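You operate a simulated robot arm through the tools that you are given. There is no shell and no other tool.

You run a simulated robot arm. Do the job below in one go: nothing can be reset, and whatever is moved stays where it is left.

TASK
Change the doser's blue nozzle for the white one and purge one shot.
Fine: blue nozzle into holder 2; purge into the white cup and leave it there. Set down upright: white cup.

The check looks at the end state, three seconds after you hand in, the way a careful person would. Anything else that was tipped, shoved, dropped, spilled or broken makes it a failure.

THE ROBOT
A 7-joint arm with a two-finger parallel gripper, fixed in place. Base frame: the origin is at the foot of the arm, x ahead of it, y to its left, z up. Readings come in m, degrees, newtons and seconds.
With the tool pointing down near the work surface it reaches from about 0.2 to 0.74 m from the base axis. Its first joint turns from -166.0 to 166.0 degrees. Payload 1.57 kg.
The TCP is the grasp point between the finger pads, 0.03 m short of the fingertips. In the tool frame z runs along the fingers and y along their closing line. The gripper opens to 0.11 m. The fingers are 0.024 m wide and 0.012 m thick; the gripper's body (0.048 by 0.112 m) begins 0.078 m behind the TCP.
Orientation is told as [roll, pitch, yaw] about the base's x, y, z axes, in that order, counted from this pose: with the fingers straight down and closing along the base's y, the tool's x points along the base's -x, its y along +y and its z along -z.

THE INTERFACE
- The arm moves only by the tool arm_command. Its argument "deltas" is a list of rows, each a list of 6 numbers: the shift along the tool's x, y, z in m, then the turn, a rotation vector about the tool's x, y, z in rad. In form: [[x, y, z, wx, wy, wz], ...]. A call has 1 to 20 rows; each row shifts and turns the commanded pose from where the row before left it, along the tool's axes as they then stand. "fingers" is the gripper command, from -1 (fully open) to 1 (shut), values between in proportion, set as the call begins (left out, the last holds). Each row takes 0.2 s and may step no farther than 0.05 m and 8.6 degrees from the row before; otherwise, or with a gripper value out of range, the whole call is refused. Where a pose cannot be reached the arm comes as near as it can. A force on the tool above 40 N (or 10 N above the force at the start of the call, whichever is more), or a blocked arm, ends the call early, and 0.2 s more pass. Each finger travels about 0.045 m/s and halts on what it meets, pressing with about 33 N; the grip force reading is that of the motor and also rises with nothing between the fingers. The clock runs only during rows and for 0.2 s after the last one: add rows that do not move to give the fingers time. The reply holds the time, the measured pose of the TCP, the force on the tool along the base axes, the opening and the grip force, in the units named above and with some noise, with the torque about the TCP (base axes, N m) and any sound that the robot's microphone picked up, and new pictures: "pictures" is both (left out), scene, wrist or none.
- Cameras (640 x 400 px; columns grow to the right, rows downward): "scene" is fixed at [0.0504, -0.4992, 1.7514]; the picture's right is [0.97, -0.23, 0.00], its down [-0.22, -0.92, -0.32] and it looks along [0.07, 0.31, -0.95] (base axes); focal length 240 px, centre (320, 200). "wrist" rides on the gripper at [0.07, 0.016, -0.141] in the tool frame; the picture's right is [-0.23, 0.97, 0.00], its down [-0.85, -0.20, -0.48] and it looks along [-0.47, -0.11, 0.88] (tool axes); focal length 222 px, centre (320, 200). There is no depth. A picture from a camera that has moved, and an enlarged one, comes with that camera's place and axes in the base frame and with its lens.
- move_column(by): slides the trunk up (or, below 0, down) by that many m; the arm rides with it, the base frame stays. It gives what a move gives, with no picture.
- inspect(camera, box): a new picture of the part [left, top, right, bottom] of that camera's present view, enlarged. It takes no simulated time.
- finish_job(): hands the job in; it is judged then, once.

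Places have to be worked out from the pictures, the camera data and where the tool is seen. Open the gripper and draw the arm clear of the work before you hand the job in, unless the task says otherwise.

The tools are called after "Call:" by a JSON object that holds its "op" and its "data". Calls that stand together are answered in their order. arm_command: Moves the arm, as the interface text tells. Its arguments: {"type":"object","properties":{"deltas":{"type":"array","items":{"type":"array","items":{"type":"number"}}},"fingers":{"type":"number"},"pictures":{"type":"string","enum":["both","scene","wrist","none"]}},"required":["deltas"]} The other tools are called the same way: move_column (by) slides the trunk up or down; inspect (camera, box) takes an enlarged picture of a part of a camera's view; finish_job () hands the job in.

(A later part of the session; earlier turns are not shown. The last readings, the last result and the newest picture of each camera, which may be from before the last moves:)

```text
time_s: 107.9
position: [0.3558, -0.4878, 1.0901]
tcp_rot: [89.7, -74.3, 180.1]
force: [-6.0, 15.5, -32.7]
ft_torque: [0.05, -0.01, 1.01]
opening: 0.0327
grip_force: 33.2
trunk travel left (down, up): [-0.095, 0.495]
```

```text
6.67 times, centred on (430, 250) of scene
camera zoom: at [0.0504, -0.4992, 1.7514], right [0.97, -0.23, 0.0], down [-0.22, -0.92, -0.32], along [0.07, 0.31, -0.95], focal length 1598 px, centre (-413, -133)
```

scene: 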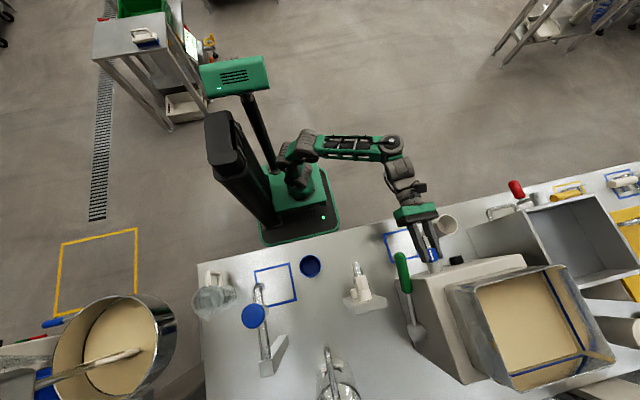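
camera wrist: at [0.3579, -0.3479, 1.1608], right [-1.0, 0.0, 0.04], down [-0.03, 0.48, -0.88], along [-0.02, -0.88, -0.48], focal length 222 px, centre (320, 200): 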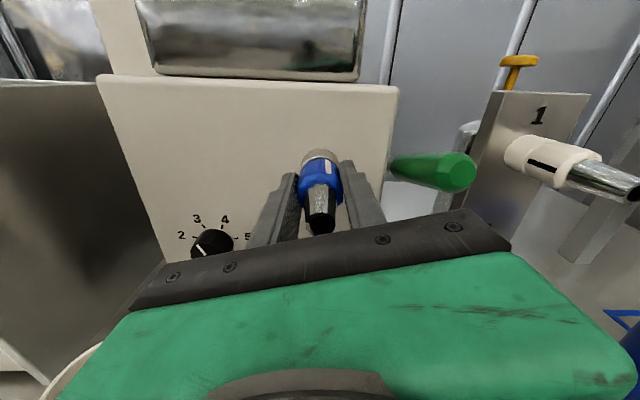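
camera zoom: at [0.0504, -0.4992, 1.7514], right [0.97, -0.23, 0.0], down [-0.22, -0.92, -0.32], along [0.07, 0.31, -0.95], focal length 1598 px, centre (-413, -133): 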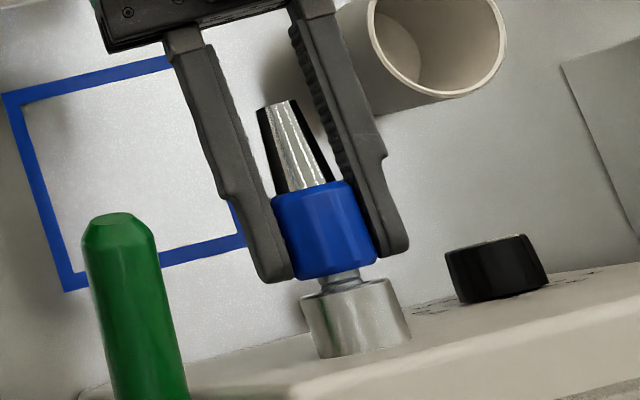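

The thread pushes the nozzle outward faster than I retract (15 N), plus a vertical load; I recentre, retract 1.5 mm and continue at a slightly faster pace.

Call:
{"op": "arm_command", "data": {"deltas": [[0.0018, -0.0009, -0.0012, 0, 0, 0], [0, 0, -0.00017, 0, 0, -0.12], [0, 0, -0.00017, 0, 0, -0.12], [0, 0, -0.00017, 0, 0, -0.12], [0, 0, -0.00017, 0, 0, -0.12], [0, 0, -0.00017, 0, 0, -0.12], [0, 0, -0.00017, 0, 0, -0.12], [0, 0, 0, 0, 0, 0]], "pictures": "none"}}

Call:
{"op": "inspect", "data": {"camera": "scene", "box": [400, 220, 460, 280]}}

```text
time_s: 109.7
position: [0.3548, -0.4853, 1.0907]
tcp_rot: [-90.7, -64.5, 0.4]
force: [11.8, -3.9, 1.2]
ft_torque: [0.17, 0.02, 1.07]
opening: 0.0326
grip_force: 32.9
trunk travel left (down, up): [-0.095, 0.495]
```

```text
6.67 times, centred on (430, 250) of scene
camera zoom: at [0.0504, -0.4992, 1.7514], right [0.97, -0.23, 0.0], down [-0.22, -0.92, -0.32], along [0.07, 0.31, -0.95], focal length 1598 px, centre (-413, -133)
```

zoom: 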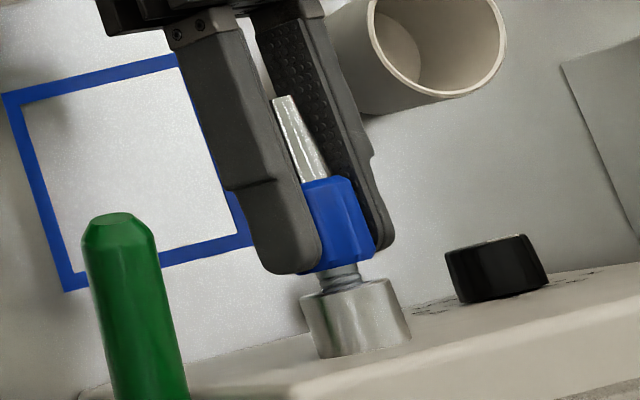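

Now I can see the threaded stem coming out. Forces are good; I continue with small side corrections.

Call:
{"op": "arm_command", "data": {"deltas": [[0, 0.0008, -0.00017, 0, 0, -0.12], [0, 0, -0.00017, 0, 0, -0.12], [0, 0, -0.00017, 0, 0, -0.12], [0, 0, -0.00017, 0, 0, -0.12], [0, 0, -0.00017, 0, 0, -0.12], [0, 0, -0.00017, 0, 0, -0.12], [0, 0, -0.00017, 0, 0, -0.12], [0, 0, 0, 0, 0, 0]], "pictures": "none"}}

Call:
{"op": "inspect", "data": {"camera": "scene", "box": [400, 220, 460, 280]}}

```text
time_s: 111.5
position: [0.3548, -0.4849, 1.0907]
tcp_rot: [-90.2, -16.2, -0.3]
force: [0.6, -0.4, 0.2]
ft_torque: [0.01, -0.02, -0.04]
opening: 0.0326
grip_force: 33.1
trunk travel left (down, up): [-0.095, 0.495]
```

```text
6.67 times, centred on (430, 250) of scene
camera zoom: at [0.0504, -0.4992, 1.7514], right [0.97, -0.23, 0.0], down [-0.22, -0.92, -0.32], along [0.07, 0.31, -0.95], focal length 1598 px, centre (-413, -133)
```

zoom: 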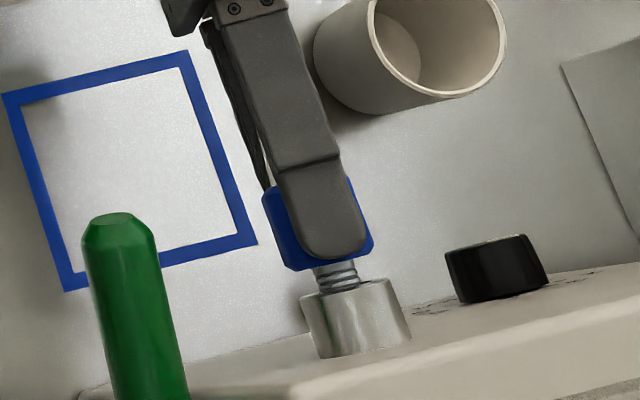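

All forces vanished: the thread has let go. I pull it straight out 3 cm.

Call:
{"op": "arm_command", "data": {"deltas": [[0, 0, -0.005, 0, 0, 0], [0, 0, -0.01, 0, 0, 0], [0, 0, -0.02, 0, 0, 0], [0, 0, -0.03, 0, 0, 0], [0, 0, 0, 0, 0, 0]]}}

Call:
{"op": "inspect", "data": {"camera": "scene", "box": [380, 190, 460, 280]}}

Call:
{"op": "inspect", "data": {"camera": "wrist", "box": [230, 90, 410, 250]}}

```text
time_s: 112.7
position: [0.3551, -0.4202, 1.0904]
tcp_rot: [-90.2, -16.4, -0.3]
force: [-0.2, -0.4, -0.5]
ft_torque: [0.02, 0.03, 0.02]
opening: 0.0325
grip_force: 32.6
trunk travel left (down, up): [-0.095, 0.495]
camera wrist: at [0.293, -0.2775, 1.0524], right [0.49, -0.01, -0.87], down [0.77, 0.48, 0.43], along [0.41, -0.88, 0.24], focal length 222 px, centre (320, 200)
```

scene: 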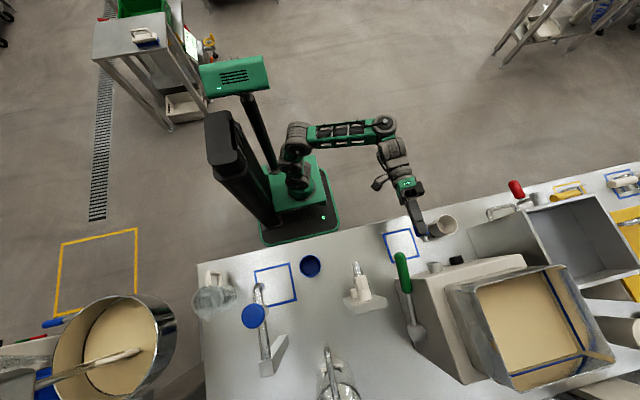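
wrist: 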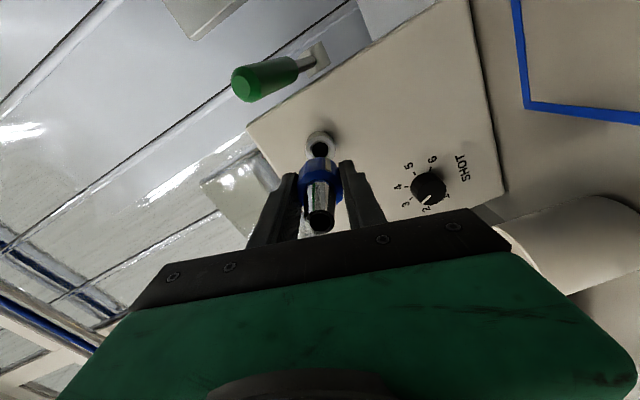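

```text
4.44 times, centred on (420, 235) of scene
camera zoom: at [0.0504, -0.4992, 1.7514], right [0.97, -0.23, 0.0], down [-0.22, -0.92, -0.32], along [0.07, 0.31, -0.95], focal length 1065 px, centre (-124, 44)
```

zoom: 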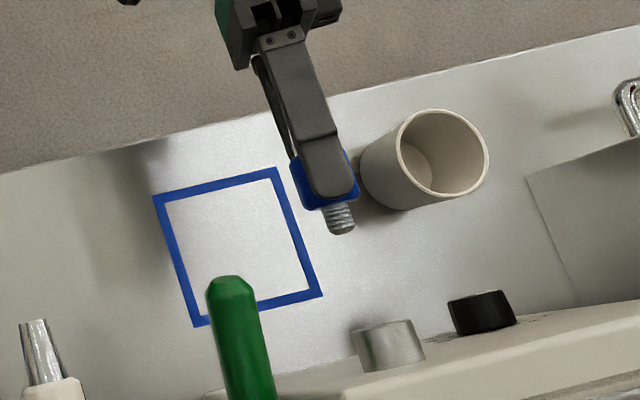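

```text
2.50 times, centred on (320, 170) of wrist
camera zoom: at [0.293, -0.2775, 1.0524], right [0.49, -0.01, -0.87], down [0.77, 0.48, 0.43], along [0.41, -0.88, 0.24], focal length 555 px, centre (320, 275)
```

zoom: 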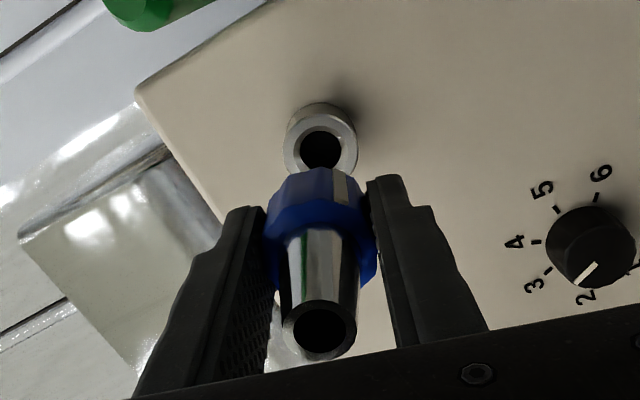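

Blue nozzle is free with its threaded stem. I retreat, turn the wrist so the camera is up-left (α≈150°), and shift left toward x≈0.148 in front of the rack, staying at this height.

Call:
{"op": "arm_command", "data": {"deltas": [[0, 0, -0.03, 0, 0, 0], [0, 0, 0, 0, 0, -0.1326], [0, 0, 0, 0, 0, -0.1326], [0, 0, 0, 0, 0, -0.1326], [0, 0, 0, 0, 0, -0.1326], [0, 0, 0, 0, 0, -0.1326], [0, 0, 0, 0, 0, -0.1326], [0, 0, 0, 0, 0, -0.1326], [0, 0, 0, 0, 0, -0.1326], [0, 0, 0, 0, 0, -0.1326], [0, 0, 0, 0, 0, -0.1326], [0, 0, 0, 0, 0, 0]], "pictures": "none"}}

Call:
{"op": "arm_command", "data": {"deltas": [[0.0207, 0.0359, 0, 0, 0, 0], [0.0207, 0.0359, 0, 0, 0, 0], [0.0207, 0.0359, 0, 0, 0, 0], [0.0207, 0.0359, 0, 0, 0, 0], [0.0207, 0.0359, 0, 0, 0, 0], [0, 0, 0, 0, 0, 0]]}}

```text
time_s: 115.3
position: [0.355, -0.3892, 1.0902]
tcp_rot: [-90.4, 59.7, -0.6]
force: [0.8, -0.1, -0.4]
ft_torque: [0.02, 0.03, 0.01]
opening: 0.0324
grip_force: 33.1
trunk travel left (down, up): [-0.095, 0.495]
```

```text
time_s: 116.9
position: [0.2271, -0.3993, 1.0439]
tcp_rot: [-80.7, 65.0, 13.7]
force: [0.4, -0.1, -0.5]
ft_torque: [0.03, 0.02, 0.01]
opening: 0.0323
grip_force: 33.2
trunk travel left (down, up): [-0.095, 0.495]
stopped in row 6: the arm was blocked; the commanded pose is now the measured one
camera wrist: at [0.171, -0.2658, 1.109], right [-0.79, -0.03, -0.61], down [0.49, 0.57, -0.66], along [0.37, -0.82, -0.44], focal length 222 px, centre (320, 200)
```

scene: 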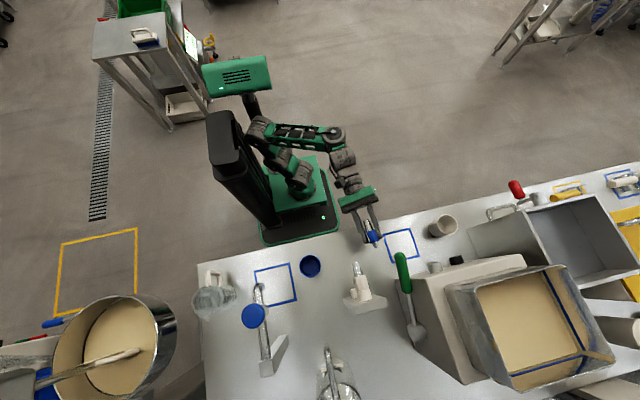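
wrist: 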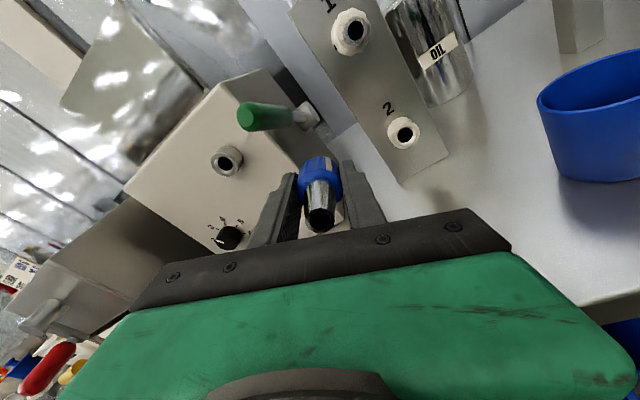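

The elbow touched the mast again because the hand was too close-in. I go back right, restore the orientation, and will approach the rack further out and below the lever.

Call:
{"op": "arm_command", "data": {"deltas": [[-0.005, -0.043, 0.003, 0, 0, 0], [-0.005, -0.043, 0.003, 0, 0, 0], [-0.005, -0.043, 0.003, 0, 0, 0], [0, 0, 0, -0.053, 0.1, 0], [0, 0, 0, 0, 0, 0]]}}

```text
time_s: 118.1
position: [0.3429, -0.3975, 1.0906]
tcp_rot: [-90.9, 64.7, -0.8]
force: [0.0, 0.1, -1.0]
ft_torque: [-0.01, 0.03, 0.01]
opening: 0.0323
grip_force: 33.1
trunk travel left (down, up): [-0.095, 0.495]
camera wrist: at [0.2973, -0.255, 1.1443], right [-0.78, 0.0, -0.62], down [0.54, 0.47, -0.69], along [0.3, -0.88, -0.37], focal length 222 px, centre (320, 200)
```

scene: 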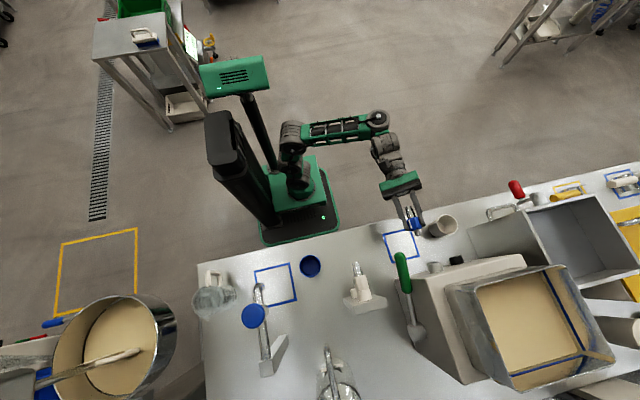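
wrist: 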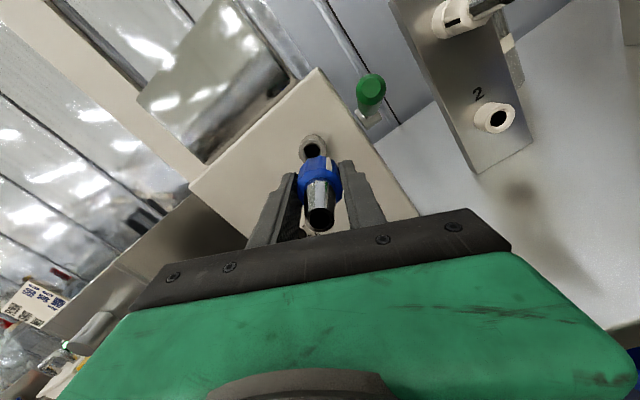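

Restored. Lower the trunk 0.09, then move out to y≈-0.455 and down to z≈0.975 (below the lever).

Call:
{"op": "move_column", "data": {"by": -0.09}}

Call:
{"op": "arm_command", "data": {"deltas": [[0.0, 0.0, 0.03, 0, 0, 0], [0.0, 0.0, 0.028, 0, 0, 0], [-0.0235, 0.0115, 0, 0, 0, 0], [0, 0, 0, 0, 0, 0]]}}

```text
time_s: 119.3
position: [0.3427, -0.3971, 1.0]
tcp_rot: [-91.0, 64.8, -0.8]
force: [0.9, -0.7, 0.3]
ft_torque: [0.03, -0.02, -0.01]
opening: 0.0324
grip_force: 33.2
trunk travel left (down, up): [-0.005, 0.585]
```

```text
time_s: 120.3
position: [0.3415, -0.4554, 0.9755]
tcp_rot: [-90.8, 64.8, -0.6]
force: [-0.5, 0.4, -0.4]
ft_torque: [0.0, 0.02, 0.0]
opening: 0.0322
grip_force: 33.7
trunk travel left (down, up): [-0.005, 0.585]
camera wrist: at [0.2964, -0.3132, 1.0288], right [-0.78, 0.0, -0.62], down [0.54, 0.47, -0.69], along [0.3, -0.88, -0.37], focal length 222 px, centre (320, 200)
```

scene: 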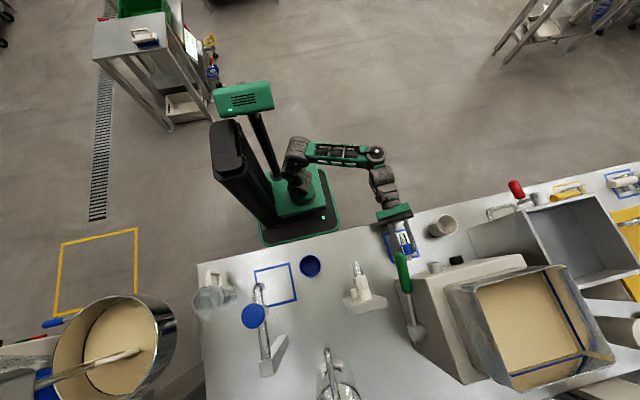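
wrist: 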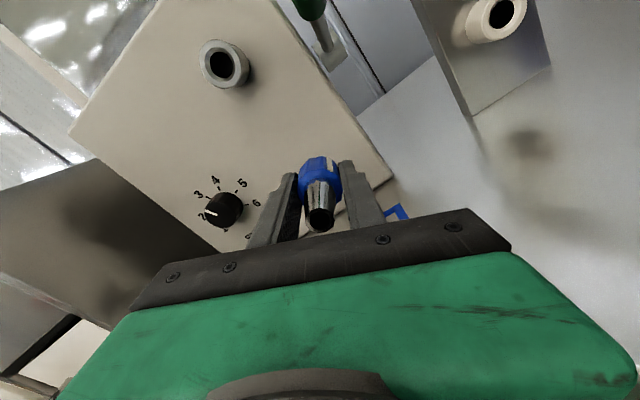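

Now slide left in two careful parts, watching for elbow contact.

Call:
{"op": "arm_command", "data": {"deltas": [[0.0134, 0.0284, 0, 0, 0, 0], [0.0134, 0.0284, 0, 0, 0, 0], [0.0134, 0.0284, 0, 0, 0, 0], [0, 0, 0, 0, 0, 0]], "pictures": "scene"}}

```text
time_s: 121.3
position: [0.2486, -0.4557, 0.9741]
tcp_rot: [-90.8, 64.9, -0.7]
force: [-0.3, -0.2, -0.7]
ft_torque: [0.01, 0.03, 0.0]
opening: 0.032
grip_force: 32.8
trunk travel left (down, up): [-0.005, 0.585]
```

scene: 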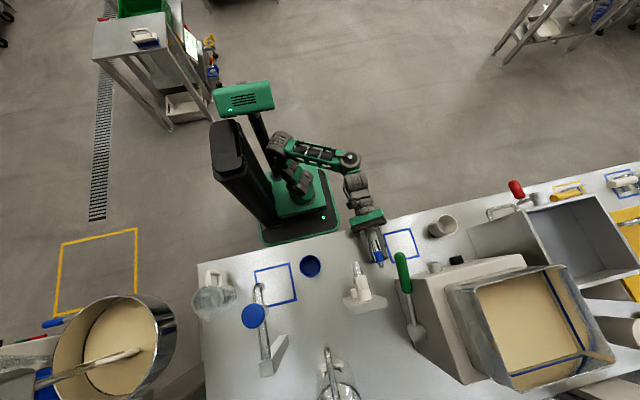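

Fine so far. Continue left ~5 cm while also moving out 1.5 cm to keep the elbow clear.

Call:
{"op": "arm_command", "data": {"deltas": [[0.0105, 0.0225, 0.008, 0, 0, 0], [0.0105, 0.0225, 0.008, 0, 0, 0], [0, 0, 0, 0, 0, 0]]}}

```text
time_s: 122.1
position: [0.197, -0.4716, 0.9764]
tcp_rot: [-90.9, 64.7, -0.7]
force: [-0.4, 0.5, -0.1]
ft_torque: [0.02, 0.04, -0.01]
opening: 0.032
grip_force: 33.1
trunk travel left (down, up): [-0.005, 0.585]
camera wrist: at [0.1525, -0.3296, 1.0295], right [-0.78, 0.0, -0.62], down [0.54, 0.47, -0.69], along [0.3, -0.88, -0.37], focal length 222 px, centre (320, 200)
```

scene: 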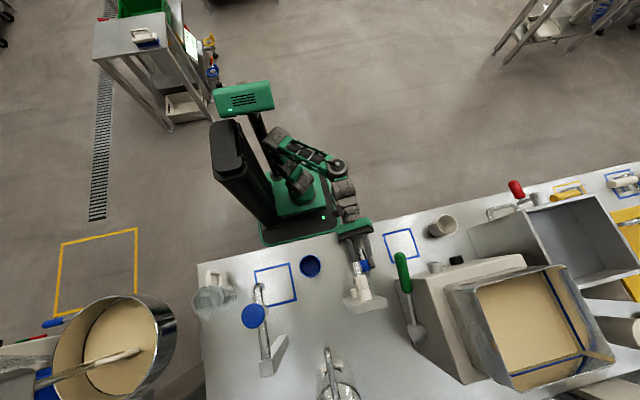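
wrist: 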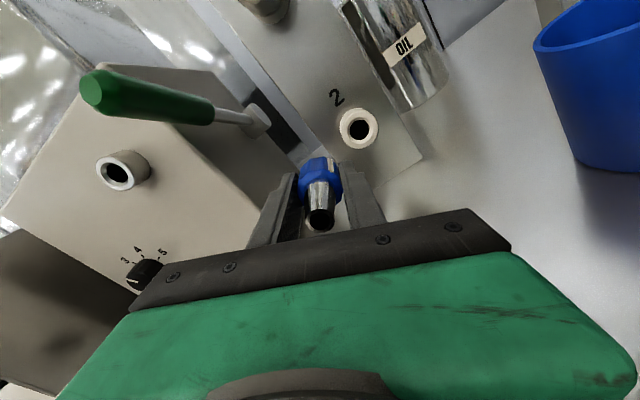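

Holder 2 is just ahead-left. I zoom for precise location.

Call:
{"op": "inspect", "data": {"camera": "wrist", "box": [290, 90, 400, 190]}}

```text
4.00 times, centred on (345, 140) of wrist
camera zoom: at [0.1525, -0.3296, 1.0295], right [-0.78, 0.0, -0.62], down [0.54, 0.47, -0.69], along [0.3, -0.88, -0.37], focal length 888 px, centre (220, 440)
```

zoom: 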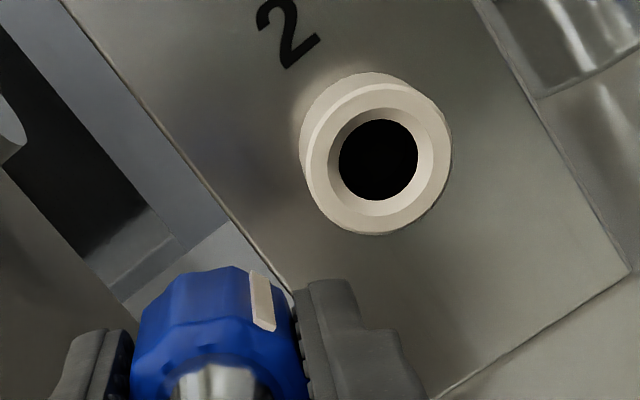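

Hole 2 centre estimated at x≈0.150, z≈0.974. I align in front of it.

Call:
{"op": "arm_command", "data": {"deltas": [[0.0092, 0.0214, 0, 0, 0, 0], [0.0092, 0.0214, 0, 0, 0, 0], [0, 0, 0, 0, 0, 0], [0, 0, 0, 0, 0, 0]]}}

Call:
{"op": "inspect", "data": {"camera": "wrist", "box": [265, 90, 375, 190]}}

Call:
{"op": "inspect", "data": {"camera": "scene", "box": [320, 240, 400, 320]}}

```text
time_s: 123.1
position: [0.1503, -0.4716, 0.9728]
tcp_rot: [-90.7, 64.9, -0.7]
force: [0.5, -0.4, -0.2]
ft_torque: [0.04, -0.03, 0.01]
opening: 0.0322
grip_force: 33.2
trunk travel left (down, up): [-0.005, 0.585]
camera wrist: at [0.1061, -0.329, 1.0276], right [-0.78, 0.0, -0.62], down [0.54, 0.47, -0.69], along [0.3, -0.88, -0.37], focal length 222 px, centre (320, 200)
```

scene: 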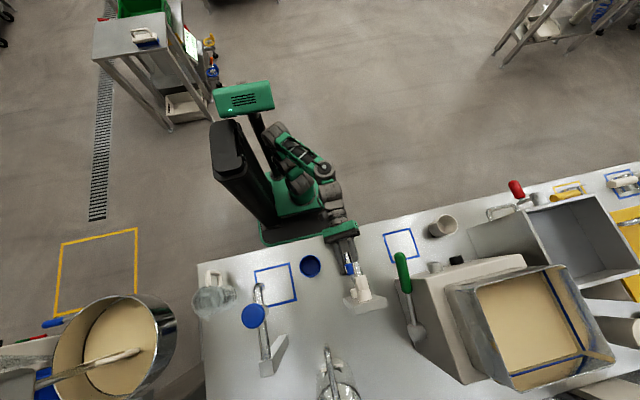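
wrist: 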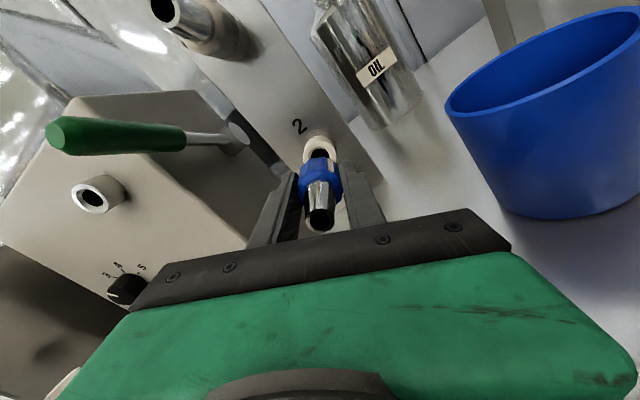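

```text
4.00 times, centred on (320, 140) of wrist
camera zoom: at [0.1061, -0.329, 1.0276], right [-0.78, 0.0, -0.62], down [0.54, 0.47, -0.69], along [0.3, -0.88, -0.37], focal length 888 px, centre (320, 440)
```

zoom: 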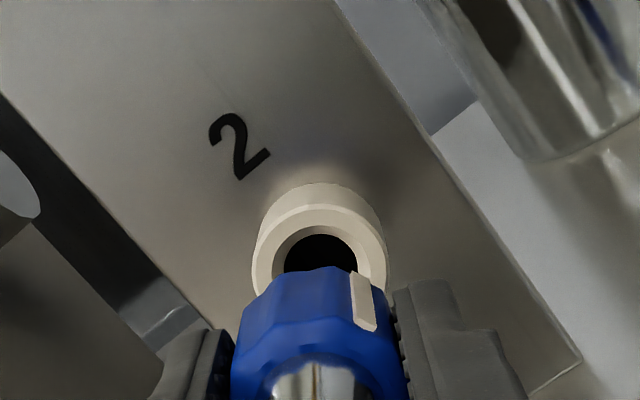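

```text
5.00 times, centred on (360, 280) of scene
camera zoom: at [0.0504, -0.4992, 1.7514], right [0.97, -0.23, 0.0], down [-0.22, -0.92, -0.32], along [0.07, 0.31, -0.95], focal length 1198 px, centre (120, -200)
```

zoom: 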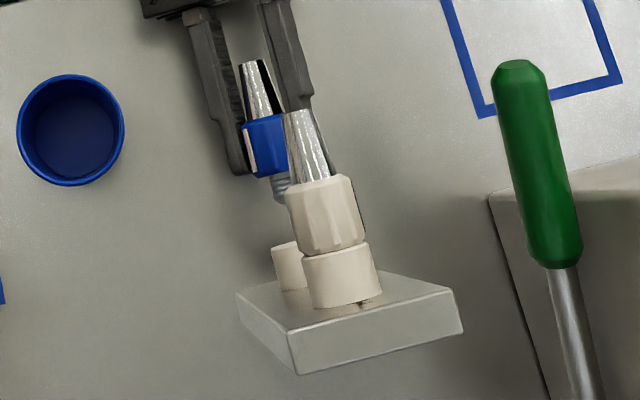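

Two-view triangulation puts the hole front at (0.1503,-0.5477,0.9738). I correct by +2 mm in z and advance slowly.

Call:
{"op": "arm_command", "data": {"deltas": [[0.002, -0.0005, 0, 0, 0, 0], [0, 0, 0.008, 0, 0, 0], [0, 0, 0.008, 0, 0, 0], [0, 0, 0.008, 0, 0, 0], [0, 0, 0.005, 0, 0, 0], [0, 0, 0.004, 0, 0, 0], [0, 0, 0, 0, 0, 0]], "pictures": "scene"}}

Call:
{"op": "inspect", "data": {"camera": "wrist", "box": [265, 90, 375, 190]}}

Call:
{"op": "inspect", "data": {"camera": "scene", "box": [330, 250, 390, 310]}}

```text
time_s: 124.7
position: [0.1509, -0.5052, 0.9752]
tcp_rot: [-90.9, 64.9, -0.6]
force: [-0.1, 1.0, 0.0]
ft_torque: [-0.04, 0.01, -0.02]
opening: 0.0324
grip_force: 33.0
trunk travel left (down, up): [-0.005, 0.585]
```

scene: 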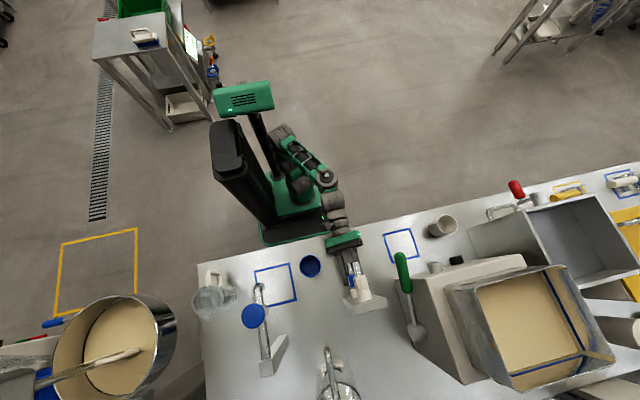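

```text
4.00 times, centred on (320, 140) of wrist
camera zoom: at [0.1059, -0.3626, 1.0294], right [-0.78, 0.0, -0.62], down [0.54, 0.47, -0.69], along [0.3, -0.88, -0.37], focal length 888 px, centre (320, 440)
```

zoom: 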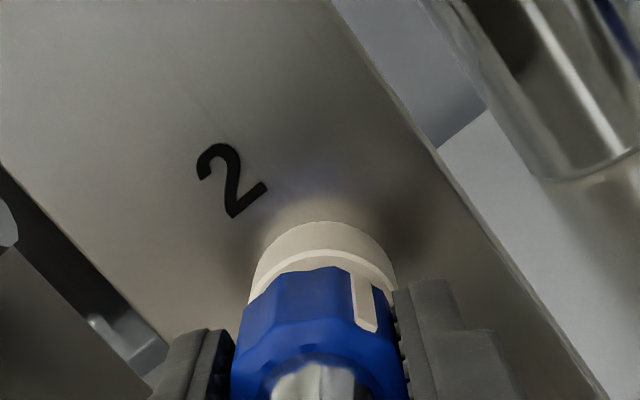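

```text
6.67 times, centred on (360, 280) of scene
camera zoom: at [0.0504, -0.4992, 1.7514], right [0.97, -0.23, 0.0], down [-0.22, -0.92, -0.32], along [0.07, 0.31, -0.95], focal length 1598 px, centre (53, -333)
```

zoom: 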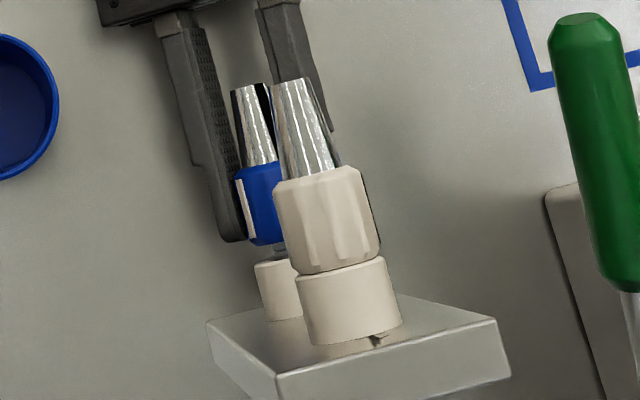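

No contact force and the stem seems to be entering. I push on the last ~12 mm gently.

Call:
{"op": "arm_command", "data": {"deltas": [[0, 0, 0.003, 0, 0, 0], [0, 0, 0.003, 0, 0, 0], [0, 0, 0.003, 0, 0, 0], [0, 0, 0.0025, 0, 0, 0], [0, 0, 0, 0, 0, 0]], "pictures": "none"}}

Call:
{"op": "inspect", "data": {"camera": "wrist", "box": [265, 90, 375, 190]}}

Call:
{"op": "inspect", "data": {"camera": "scene", "box": [330, 250, 390, 310]}}

```text
time_s: 125.7
position: [0.1493, -0.5124, 0.9752]
tcp_rot: [-90.6, 64.8, -0.8]
force: [-1.3, 19.8, -3.2]
ft_torque: [-0.21, 0.16, -0.07]
opening: 0.032
grip_force: 33.0
trunk travel left (down, up): [-0.005, 0.585]
stopped in row 5: the force on the tool passed its limit at 46 N (the readings are from after the stop); the commanded pose is now the measured one
```

```text
4.00 times, centred on (320, 140) of wrist
camera zoom: at [0.1053, -0.371, 1.0296], right [-0.78, 0.0, -0.62], down [0.55, 0.47, -0.69], along [0.29, -0.88, -0.37], focal length 888 px, centre (320, 440)
```

zoom: 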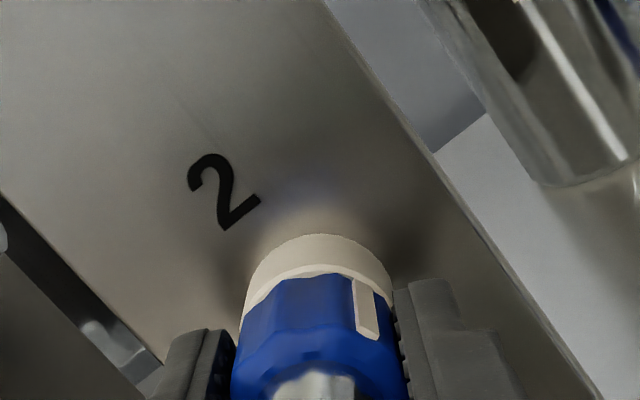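

```text
6.67 times, centred on (360, 280) of scene
camera zoom: at [0.0504, -0.4992, 1.7514], right [0.97, -0.23, 0.0], down [-0.22, -0.92, -0.32], along [0.07, 0.31, -0.95], focal length 1598 px, centre (53, -333)
```

zoom: 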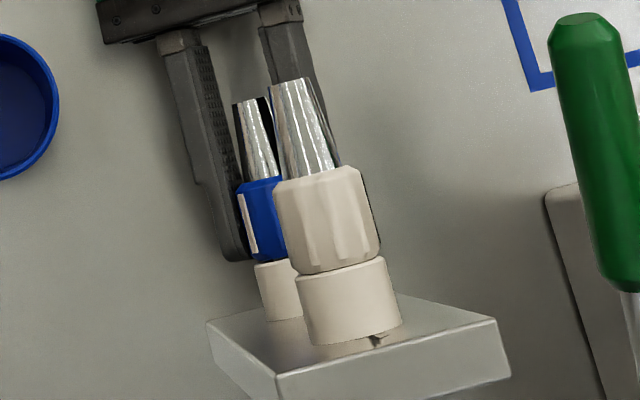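

The collar is now flush with the holder ring (stop at 46 N = seated). I relax slightly and open the fingers, then check that it stays.

Call:
{"op": "arm_command", "data": {"deltas": [[0, 0, -0.0005, 0, 0, 0], [0, 0, 0, 0, 0, 0]], "pictures": "none"}}

Call:
{"op": "arm_command", "data": {"deltas": [[0, 0, 0, 0, 0, 0], [0, 0, 0, 0, 0, 0], [0, 0, 0, 0, 0, 0]], "fingers": -0.09}}

Call:
{"op": "inspect", "data": {"camera": "wrist", "box": [265, 90, 375, 190]}}

Call:
{"op": "inspect", "data": {"camera": "scene", "box": [330, 250, 390, 310]}}

```text
time_s: 126.3
position: [0.1492, -0.5141, 0.9749]
tcp_rot: [-90.7, 64.8, -0.8]
force: [-1.4, 12.2, 0.8]
ft_torque: [-0.03, 0.28, -0.08]
opening: 0.0323
grip_force: 32.7
trunk travel left (down, up): [-0.005, 0.585]
```

```text
time_s: 127.1
position: [0.1514, -0.5156, 0.9747]
tcp_rot: [-90.3, 64.7, -0.4]
force: [-0.4, 0.7, -0.2]
ft_torque: [0.03, 0.01, 0.02]
opening: 0.0598
grip_force: 0.1
trunk travel left (down, up): [-0.005, 0.585]
camera wrist: at [0.1057, -0.3723, 1.0283], right [-0.78, 0.0, -0.62], down [0.54, 0.48, -0.69], along [0.3, -0.88, -0.37], focal length 222 px, centre (320, 200)
```

scene: 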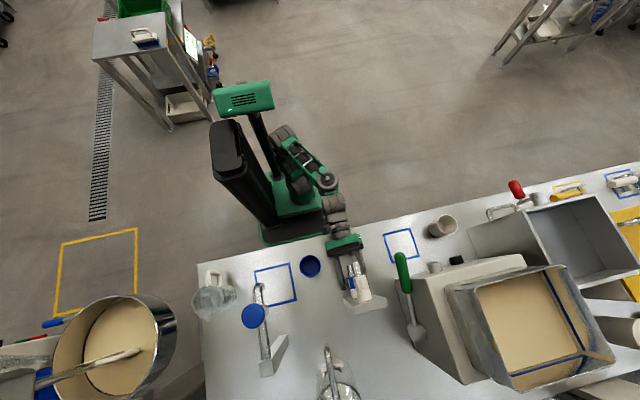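
wrist: 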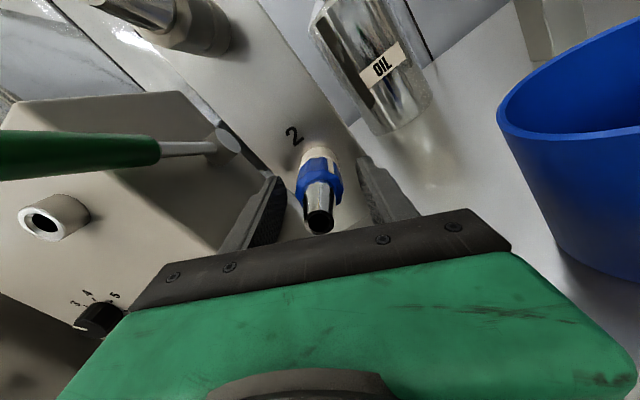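

```text
4.00 times, centred on (320, 140) of wrist
camera zoom: at [0.1057, -0.3723, 1.0283], right [-0.78, 0.0, -0.62], down [0.54, 0.48, -0.69], along [0.3, -0.88, -0.37], focal length 888 px, centre (320, 440)
```

zoom: 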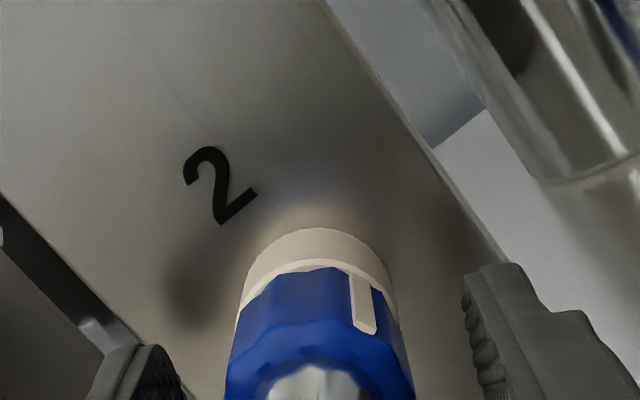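

```text
6.67 times, centred on (360, 280) of scene
camera zoom: at [0.0504, -0.4992, 1.7514], right [0.97, -0.23, 0.0], down [-0.22, -0.92, -0.32], along [0.07, 0.31, -0.95], focal length 1598 px, centre (53, -333)
```

zoom: 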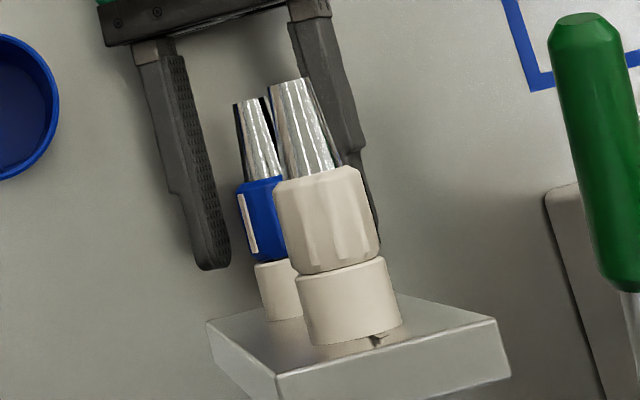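

Blue nozzle sits firmly in holder 2. Now I back out along +y by 8 cm.

Call:
{"op": "arm_command", "data": {"deltas": [[0, 0, -0.02, 0, 0, 0], [0, 0, -0.03, 0, 0, 0], [0, 0, -0.03, 0, 0, 0], [0, 0, 0, 0, 0, 0]]}}

```text
time_s: 128.3
position: [0.1595, -0.4523, 0.9439]
tcp_rot: [-82.6, 67.0, 6.0]
force: [-0.4, -0.3, 0.9]
ft_torque: [0.02, 0.0, -0.02]
opening: 0.0601
grip_force: 0.1
trunk travel left (down, up): [-0.005, 0.585]
stopped in row 4: the arm was blocked; the commanded pose is now the measured one
camera wrist: at [0.1191, -0.3116, 1.0073], right [-0.81, 0.04, -0.58], down [0.52, 0.51, -0.69], along [0.27, -0.86, -0.43], focal length 222 px, centre (320, 200)
```

scene: 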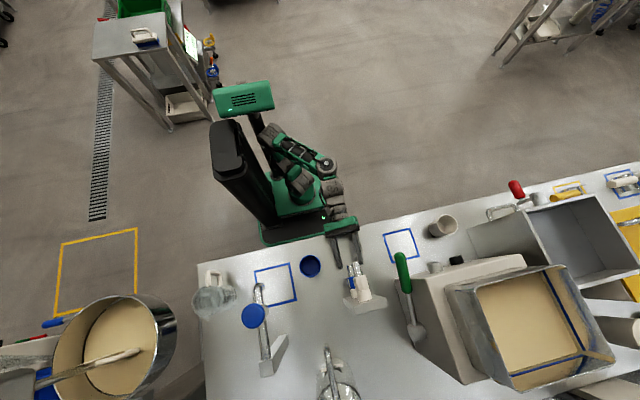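
wrist: 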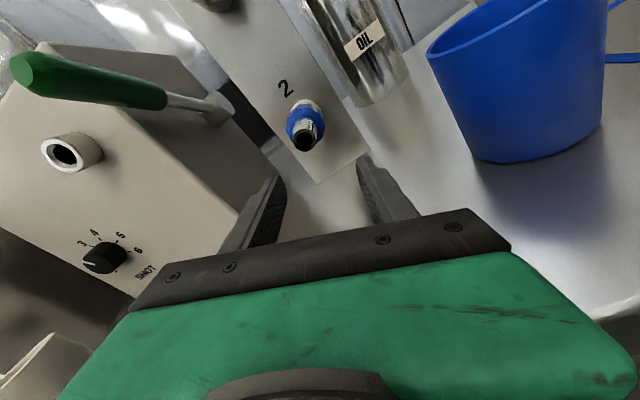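

The elbow bumped the mast again. The fingers are below/clear of the blue tip; I move +x 6 cm first, which frees the elbow.

Call:
{"op": "arm_command", "data": {"deltas": [[-0.0115, -0.0276, 0, 0, 0, 0], [-0.0115, -0.0276, 0, 0, 0, 0], [0, 0, 0, 0, 0, 0]], "pictures": "wrist"}}

```text
time_s: 129.1
position: [0.2179, -0.4525, 0.9458]
tcp_rot: [-83.4, 66.9, 5.4]
force: [-0.2, -0.5, 0.0]
ft_torque: [0.02, -0.01, 0.03]
opening: 0.0598
grip_force: 0.1
trunk travel left (down, up): [-0.005, 0.585]
camera wrist: at [0.1773, -0.311, 1.0096], right [-0.81, 0.04, -0.59], down [0.52, 0.5, -0.69], along [0.27, -0.86, -0.43], focal length 222 px, centre (320, 200)
```

wrist: 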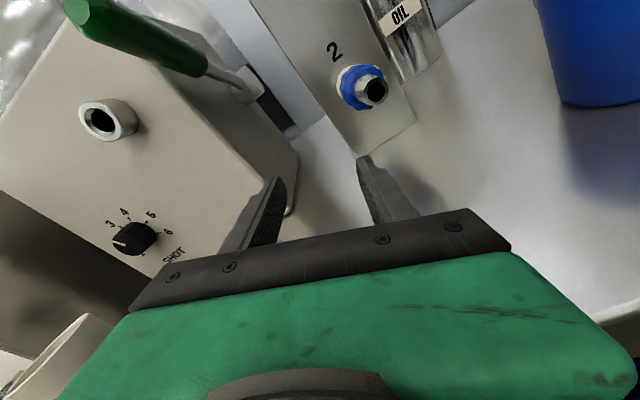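

Clear. I straighten the tool, and raise it to the height of the white nozzle (z≈1.108) using the arm (keeps the elbow extended).

Call:
{"op": "arm_command", "data": {"deltas": [[0, 0, -0.005, 0.029, 0.0386, 0], [0.0373, -0.0147, -0.004, 0, 0, 0], [0.0373, -0.0147, -0.004, 0, 0, 0], [0.0373, -0.0147, -0.004, 0, 0, 0], [0.0373, -0.0147, -0.003, 0, 0, 0], [0, 0, 0, 0, 0, 0]]}}

```text
time_s: 130.5
position: [0.2137, -0.4457, 1.0585]
tcp_rot: [-90.1, 67.1, -0.1]
force: [-1.0, 0.0, 0.2]
ft_torque: [-0.01, -0.03, 0.02]
opening: 0.0599
grip_force: 0.1
out of reach, approached as far as the arm can: row 4, 5
trunk travel left (down, up): [-0.005, 0.585]
camera wrist: at [0.1703, -0.3035, 1.1137], right [-0.81, 0.0, -0.59], down [0.52, 0.48, -0.71], along [0.28, -0.88, -0.39], focal length 222 px, centre (320, 200)
```

scene: 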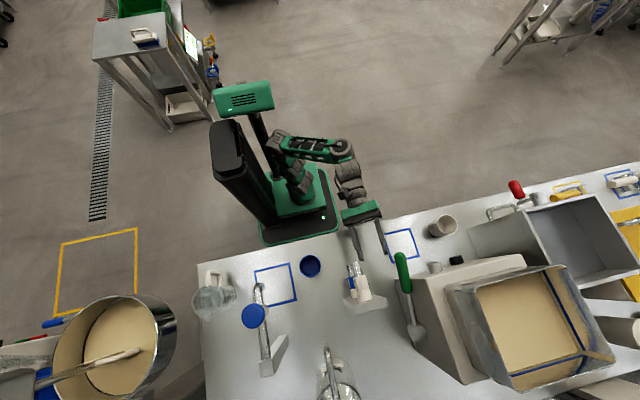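
wrist: 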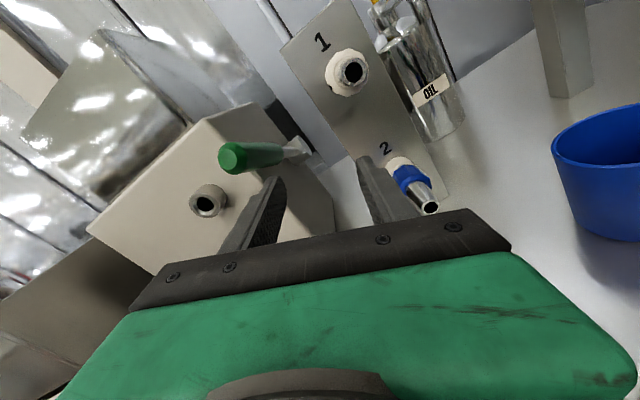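

At this trunk height the arm tops out at z≈1.06, so I raise the trunk 0.08 and measure the white nozzle.

Call:
{"op": "move_column", "data": {"by": 0.08}}

Call:
{"op": "arm_command", "data": {"deltas": [[-0.028, 0.012, 0, 0, 0, 0], [0, 0, 0, 0, 0, 0]], "pictures": "wrist"}}

Call:
{"op": "inspect", "data": {"camera": "wrist", "box": [320, 40, 450, 150]}}

```text
time_s: 131.7
position: [0.2122, -0.4444, 1.1375]
tcp_rot: [-90.2, 67.1, -0.1]
force: [-0.1, -0.3, 0.0]
ft_torque: [0.0, -0.01, 0.01]
opening: 0.0599
grip_force: 0.1
trunk travel left (down, up): [-0.085, 0.505]
```

```text
time_s: 132.3
position: [0.2145, -0.446, 1.1068]
tcp_rot: [-90.1, 67.1, -0.2]
force: [-0.3, -0.8, 0.3]
ft_torque: [0.0, 0.02, 0.02]
opening: 0.06
grip_force: 0.1
trunk travel left (down, up): [-0.085, 0.505]
camera wrist: at [0.1704, -0.3038, 1.1633], right [-0.81, 0.0, -0.59], down [0.52, 0.48, -0.71], along [0.28, -0.88, -0.39], focal length 222 px, centre (320, 200)
```

wrist: 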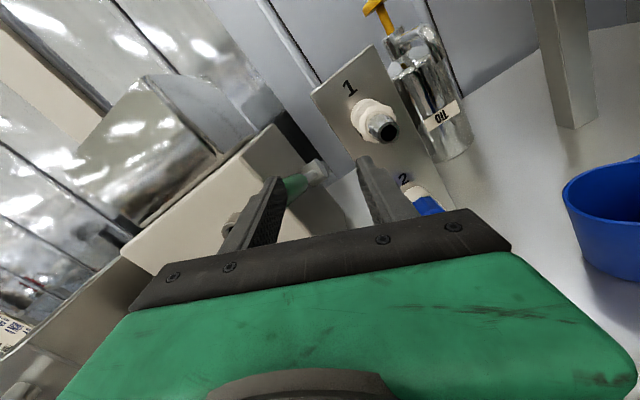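

```text
3.64 times, centred on (385, 95) of wrist
camera zoom: at [0.1704, -0.3038, 1.1633], right [-0.81, 0.0, -0.59], down [0.52, 0.48, -0.71], along [0.28, -0.88, -0.39], focal length 808 px, centre (84, 582)
```

zoom: 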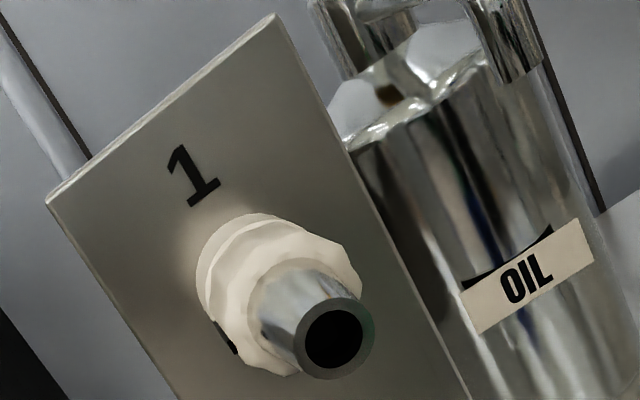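

To refine the position I retreat slightly and slide left in front of the white nozzle in small steps, watching for elbow blocking.

Call:
{"op": "arm_command", "data": {"deltas": [[0, 0, -0.012, 0, 0, 0], [0.008, 0.02, 0, 0, 0, 0], [0.008, 0.02, 0, 0, 0, 0], [0, 0, 0, 0, 0, 0]]}}

```text
time_s: 133.3
position: [0.1696, -0.4341, 1.1066]
tcp_rot: [-90.0, 67.0, -0.2]
force: [-0.6, 0.2, -0.3]
ft_torque: [0.02, 0.02, -0.01]
opening: 0.0601
grip_force: 0.0
trunk travel left (down, up): [-0.085, 0.505]
camera wrist: at [0.1267, -0.2916, 1.1624], right [-0.81, 0.0, -0.59], down [0.52, 0.48, -0.71], along [0.28, -0.88, -0.39], focal length 222 px, centre (320, 200)
```

scene: 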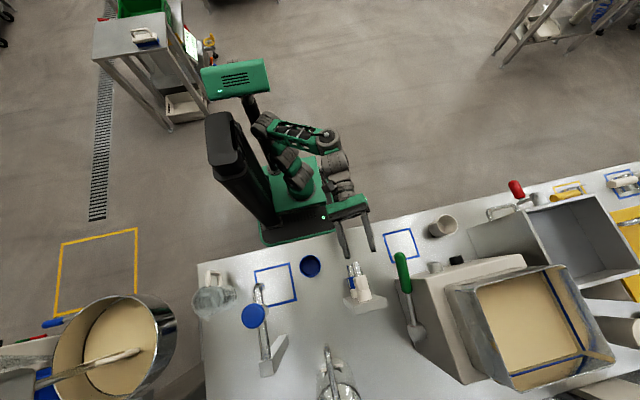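
wrist: 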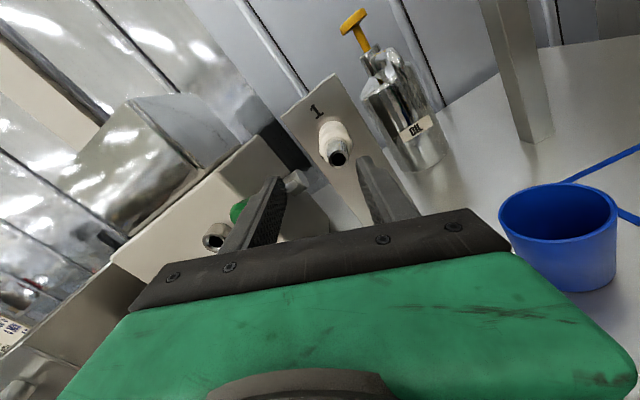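

Call:
{"op": "inspect", "data": {"camera": "wrist", "box": [280, 90, 390, 190]}}

```text
4.00 times, centred on (335, 140) of wrist
camera zoom: at [0.1267, -0.2916, 1.1624], right [-0.81, 0.0, -0.59], down [0.52, 0.48, -0.71], along [0.28, -0.88, -0.39], focal length 888 px, centre (260, 440)
```

zoom: 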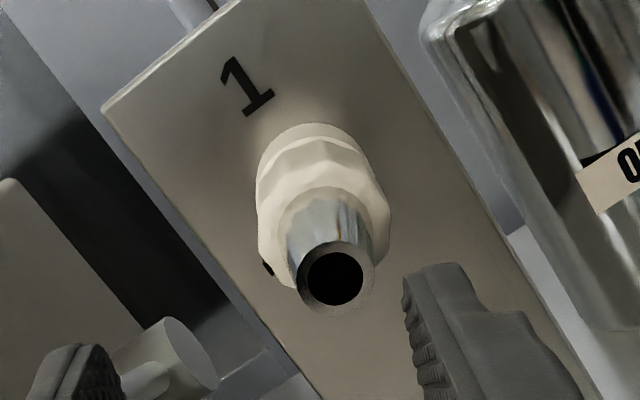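

White nozzle axis triangulated at x≈0.1495, z≈1.104 with tip at y≈-0.476. I align on it (wrist at 150° to match flats).

Call:
{"op": "arm_command", "data": {"deltas": [[0.0054, 0.0195, 0, 0, 0, 0], [0, 0, 0, 0, 0, 0.122], [0, 0, 0, 0, 0, 0], [0, 0, 0, 0, 0, 0]]}}

Call:
{"op": "inspect", "data": {"camera": "wrist", "box": [250, 90, 390, 210]}}

```text
time_s: 134.3
position: [0.1521, -0.4382, 1.0989]
tcp_rot: [-89.1, 60.5, 0.7]
force: [0.0, -0.2, 0.0]
ft_torque: [-0.01, -0.01, 0.04]
opening: 0.06
grip_force: 0.1
trunk travel left (down, up): [-0.085, 0.505]
camera wrist: at [0.1031, -0.2952, 1.1511], right [-0.74, 0.01, -0.68], down [0.6, 0.48, -0.64], along [0.32, -0.88, -0.36], focal length 222 px, centre (320, 200)
```

scene: 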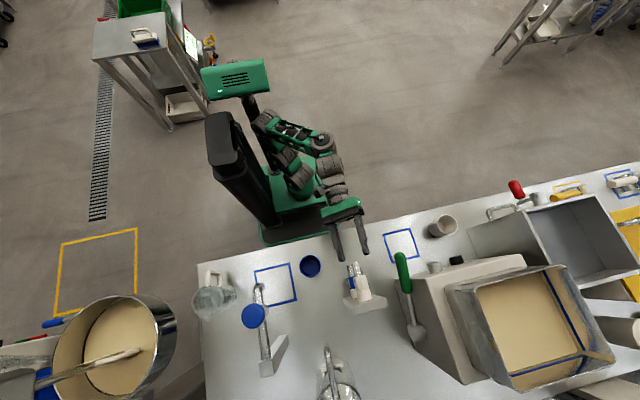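
wrist: 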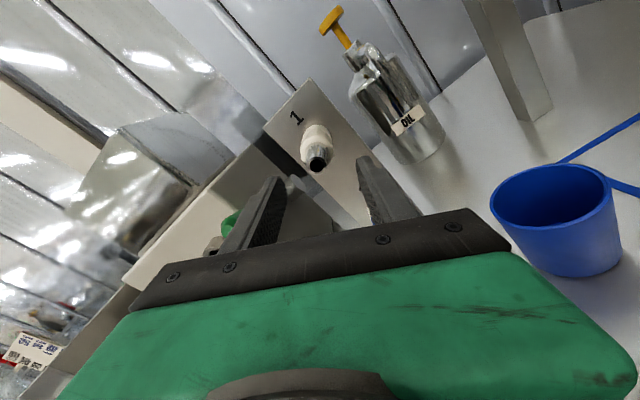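

```text
3.33 times, centred on (320, 150) of wrist
camera zoom: at [0.1031, -0.2952, 1.1511], right [-0.74, 0.01, -0.68], down [0.6, 0.48, -0.64], along [0.32, -0.88, -0.36], focal length 740 px, centre (320, 367)
```

zoom: 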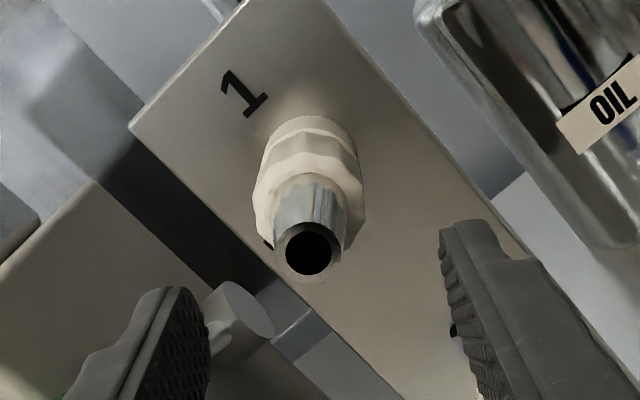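

Slightly pushed off by the elbow; moving forward will free it. I advance 2.5 cm (fingers straddling the tip with 2 cm margins) and correct height.

Call:
{"op": "arm_command", "data": {"deltas": [[0.0, 0.0, 0.012, 0, 0, 0], [0.0057, -0.0002, 0.013, 0, 0, 0], [0, 0, 0, 0, 0, 0], [0, 0, 0, 0, 0, 0]], "pictures": "wrist"}}

Call:
{"op": "inspect", "data": {"camera": "wrist", "box": [250, 90, 390, 230]}}

```text
time_s: 135.3
position: [0.1463, -0.4575, 1.1087]
tcp_rot: [-90.3, 60.1, -0.2]
force: [-0.1, 0.2, 0.4]
ft_torque: [0.01, -0.02, 0.03]
opening: 0.0599
grip_force: 0.0
trunk travel left (down, up): [-0.085, 0.505]
camera wrist: at [0.0972, -0.316, 1.1598], right [-0.73, 0.0, -0.68], down [0.6, 0.48, -0.64], along [0.33, -0.88, -0.35], focal length 222 px, centre (320, 200)
```

wrist: 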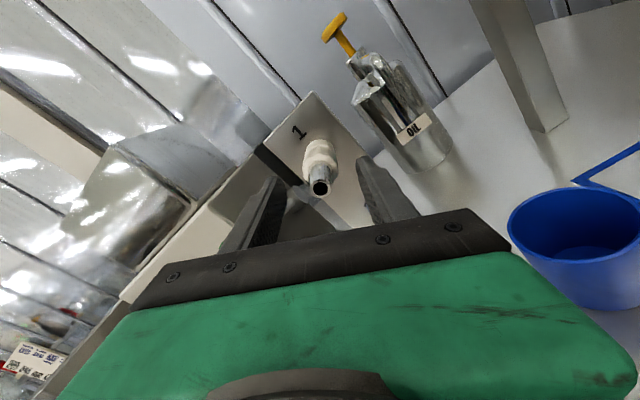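

```text
2.86 times, centred on (320, 160) of wrist
camera zoom: at [0.0972, -0.316, 1.1598], right [-0.73, 0.0, -0.68], down [0.6, 0.48, -0.64], along [0.33, -0.88, -0.35], focal length 635 px, centre (320, 314)
```

zoom: 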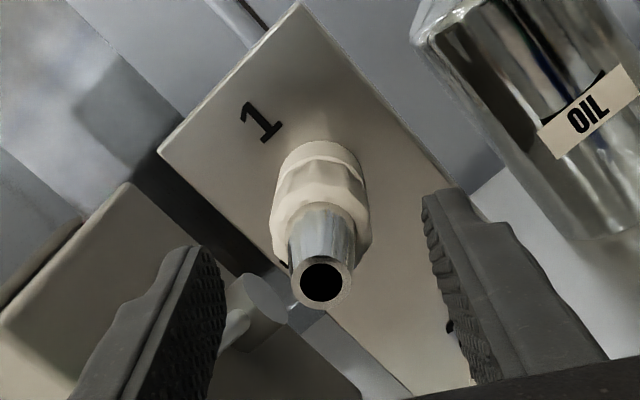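

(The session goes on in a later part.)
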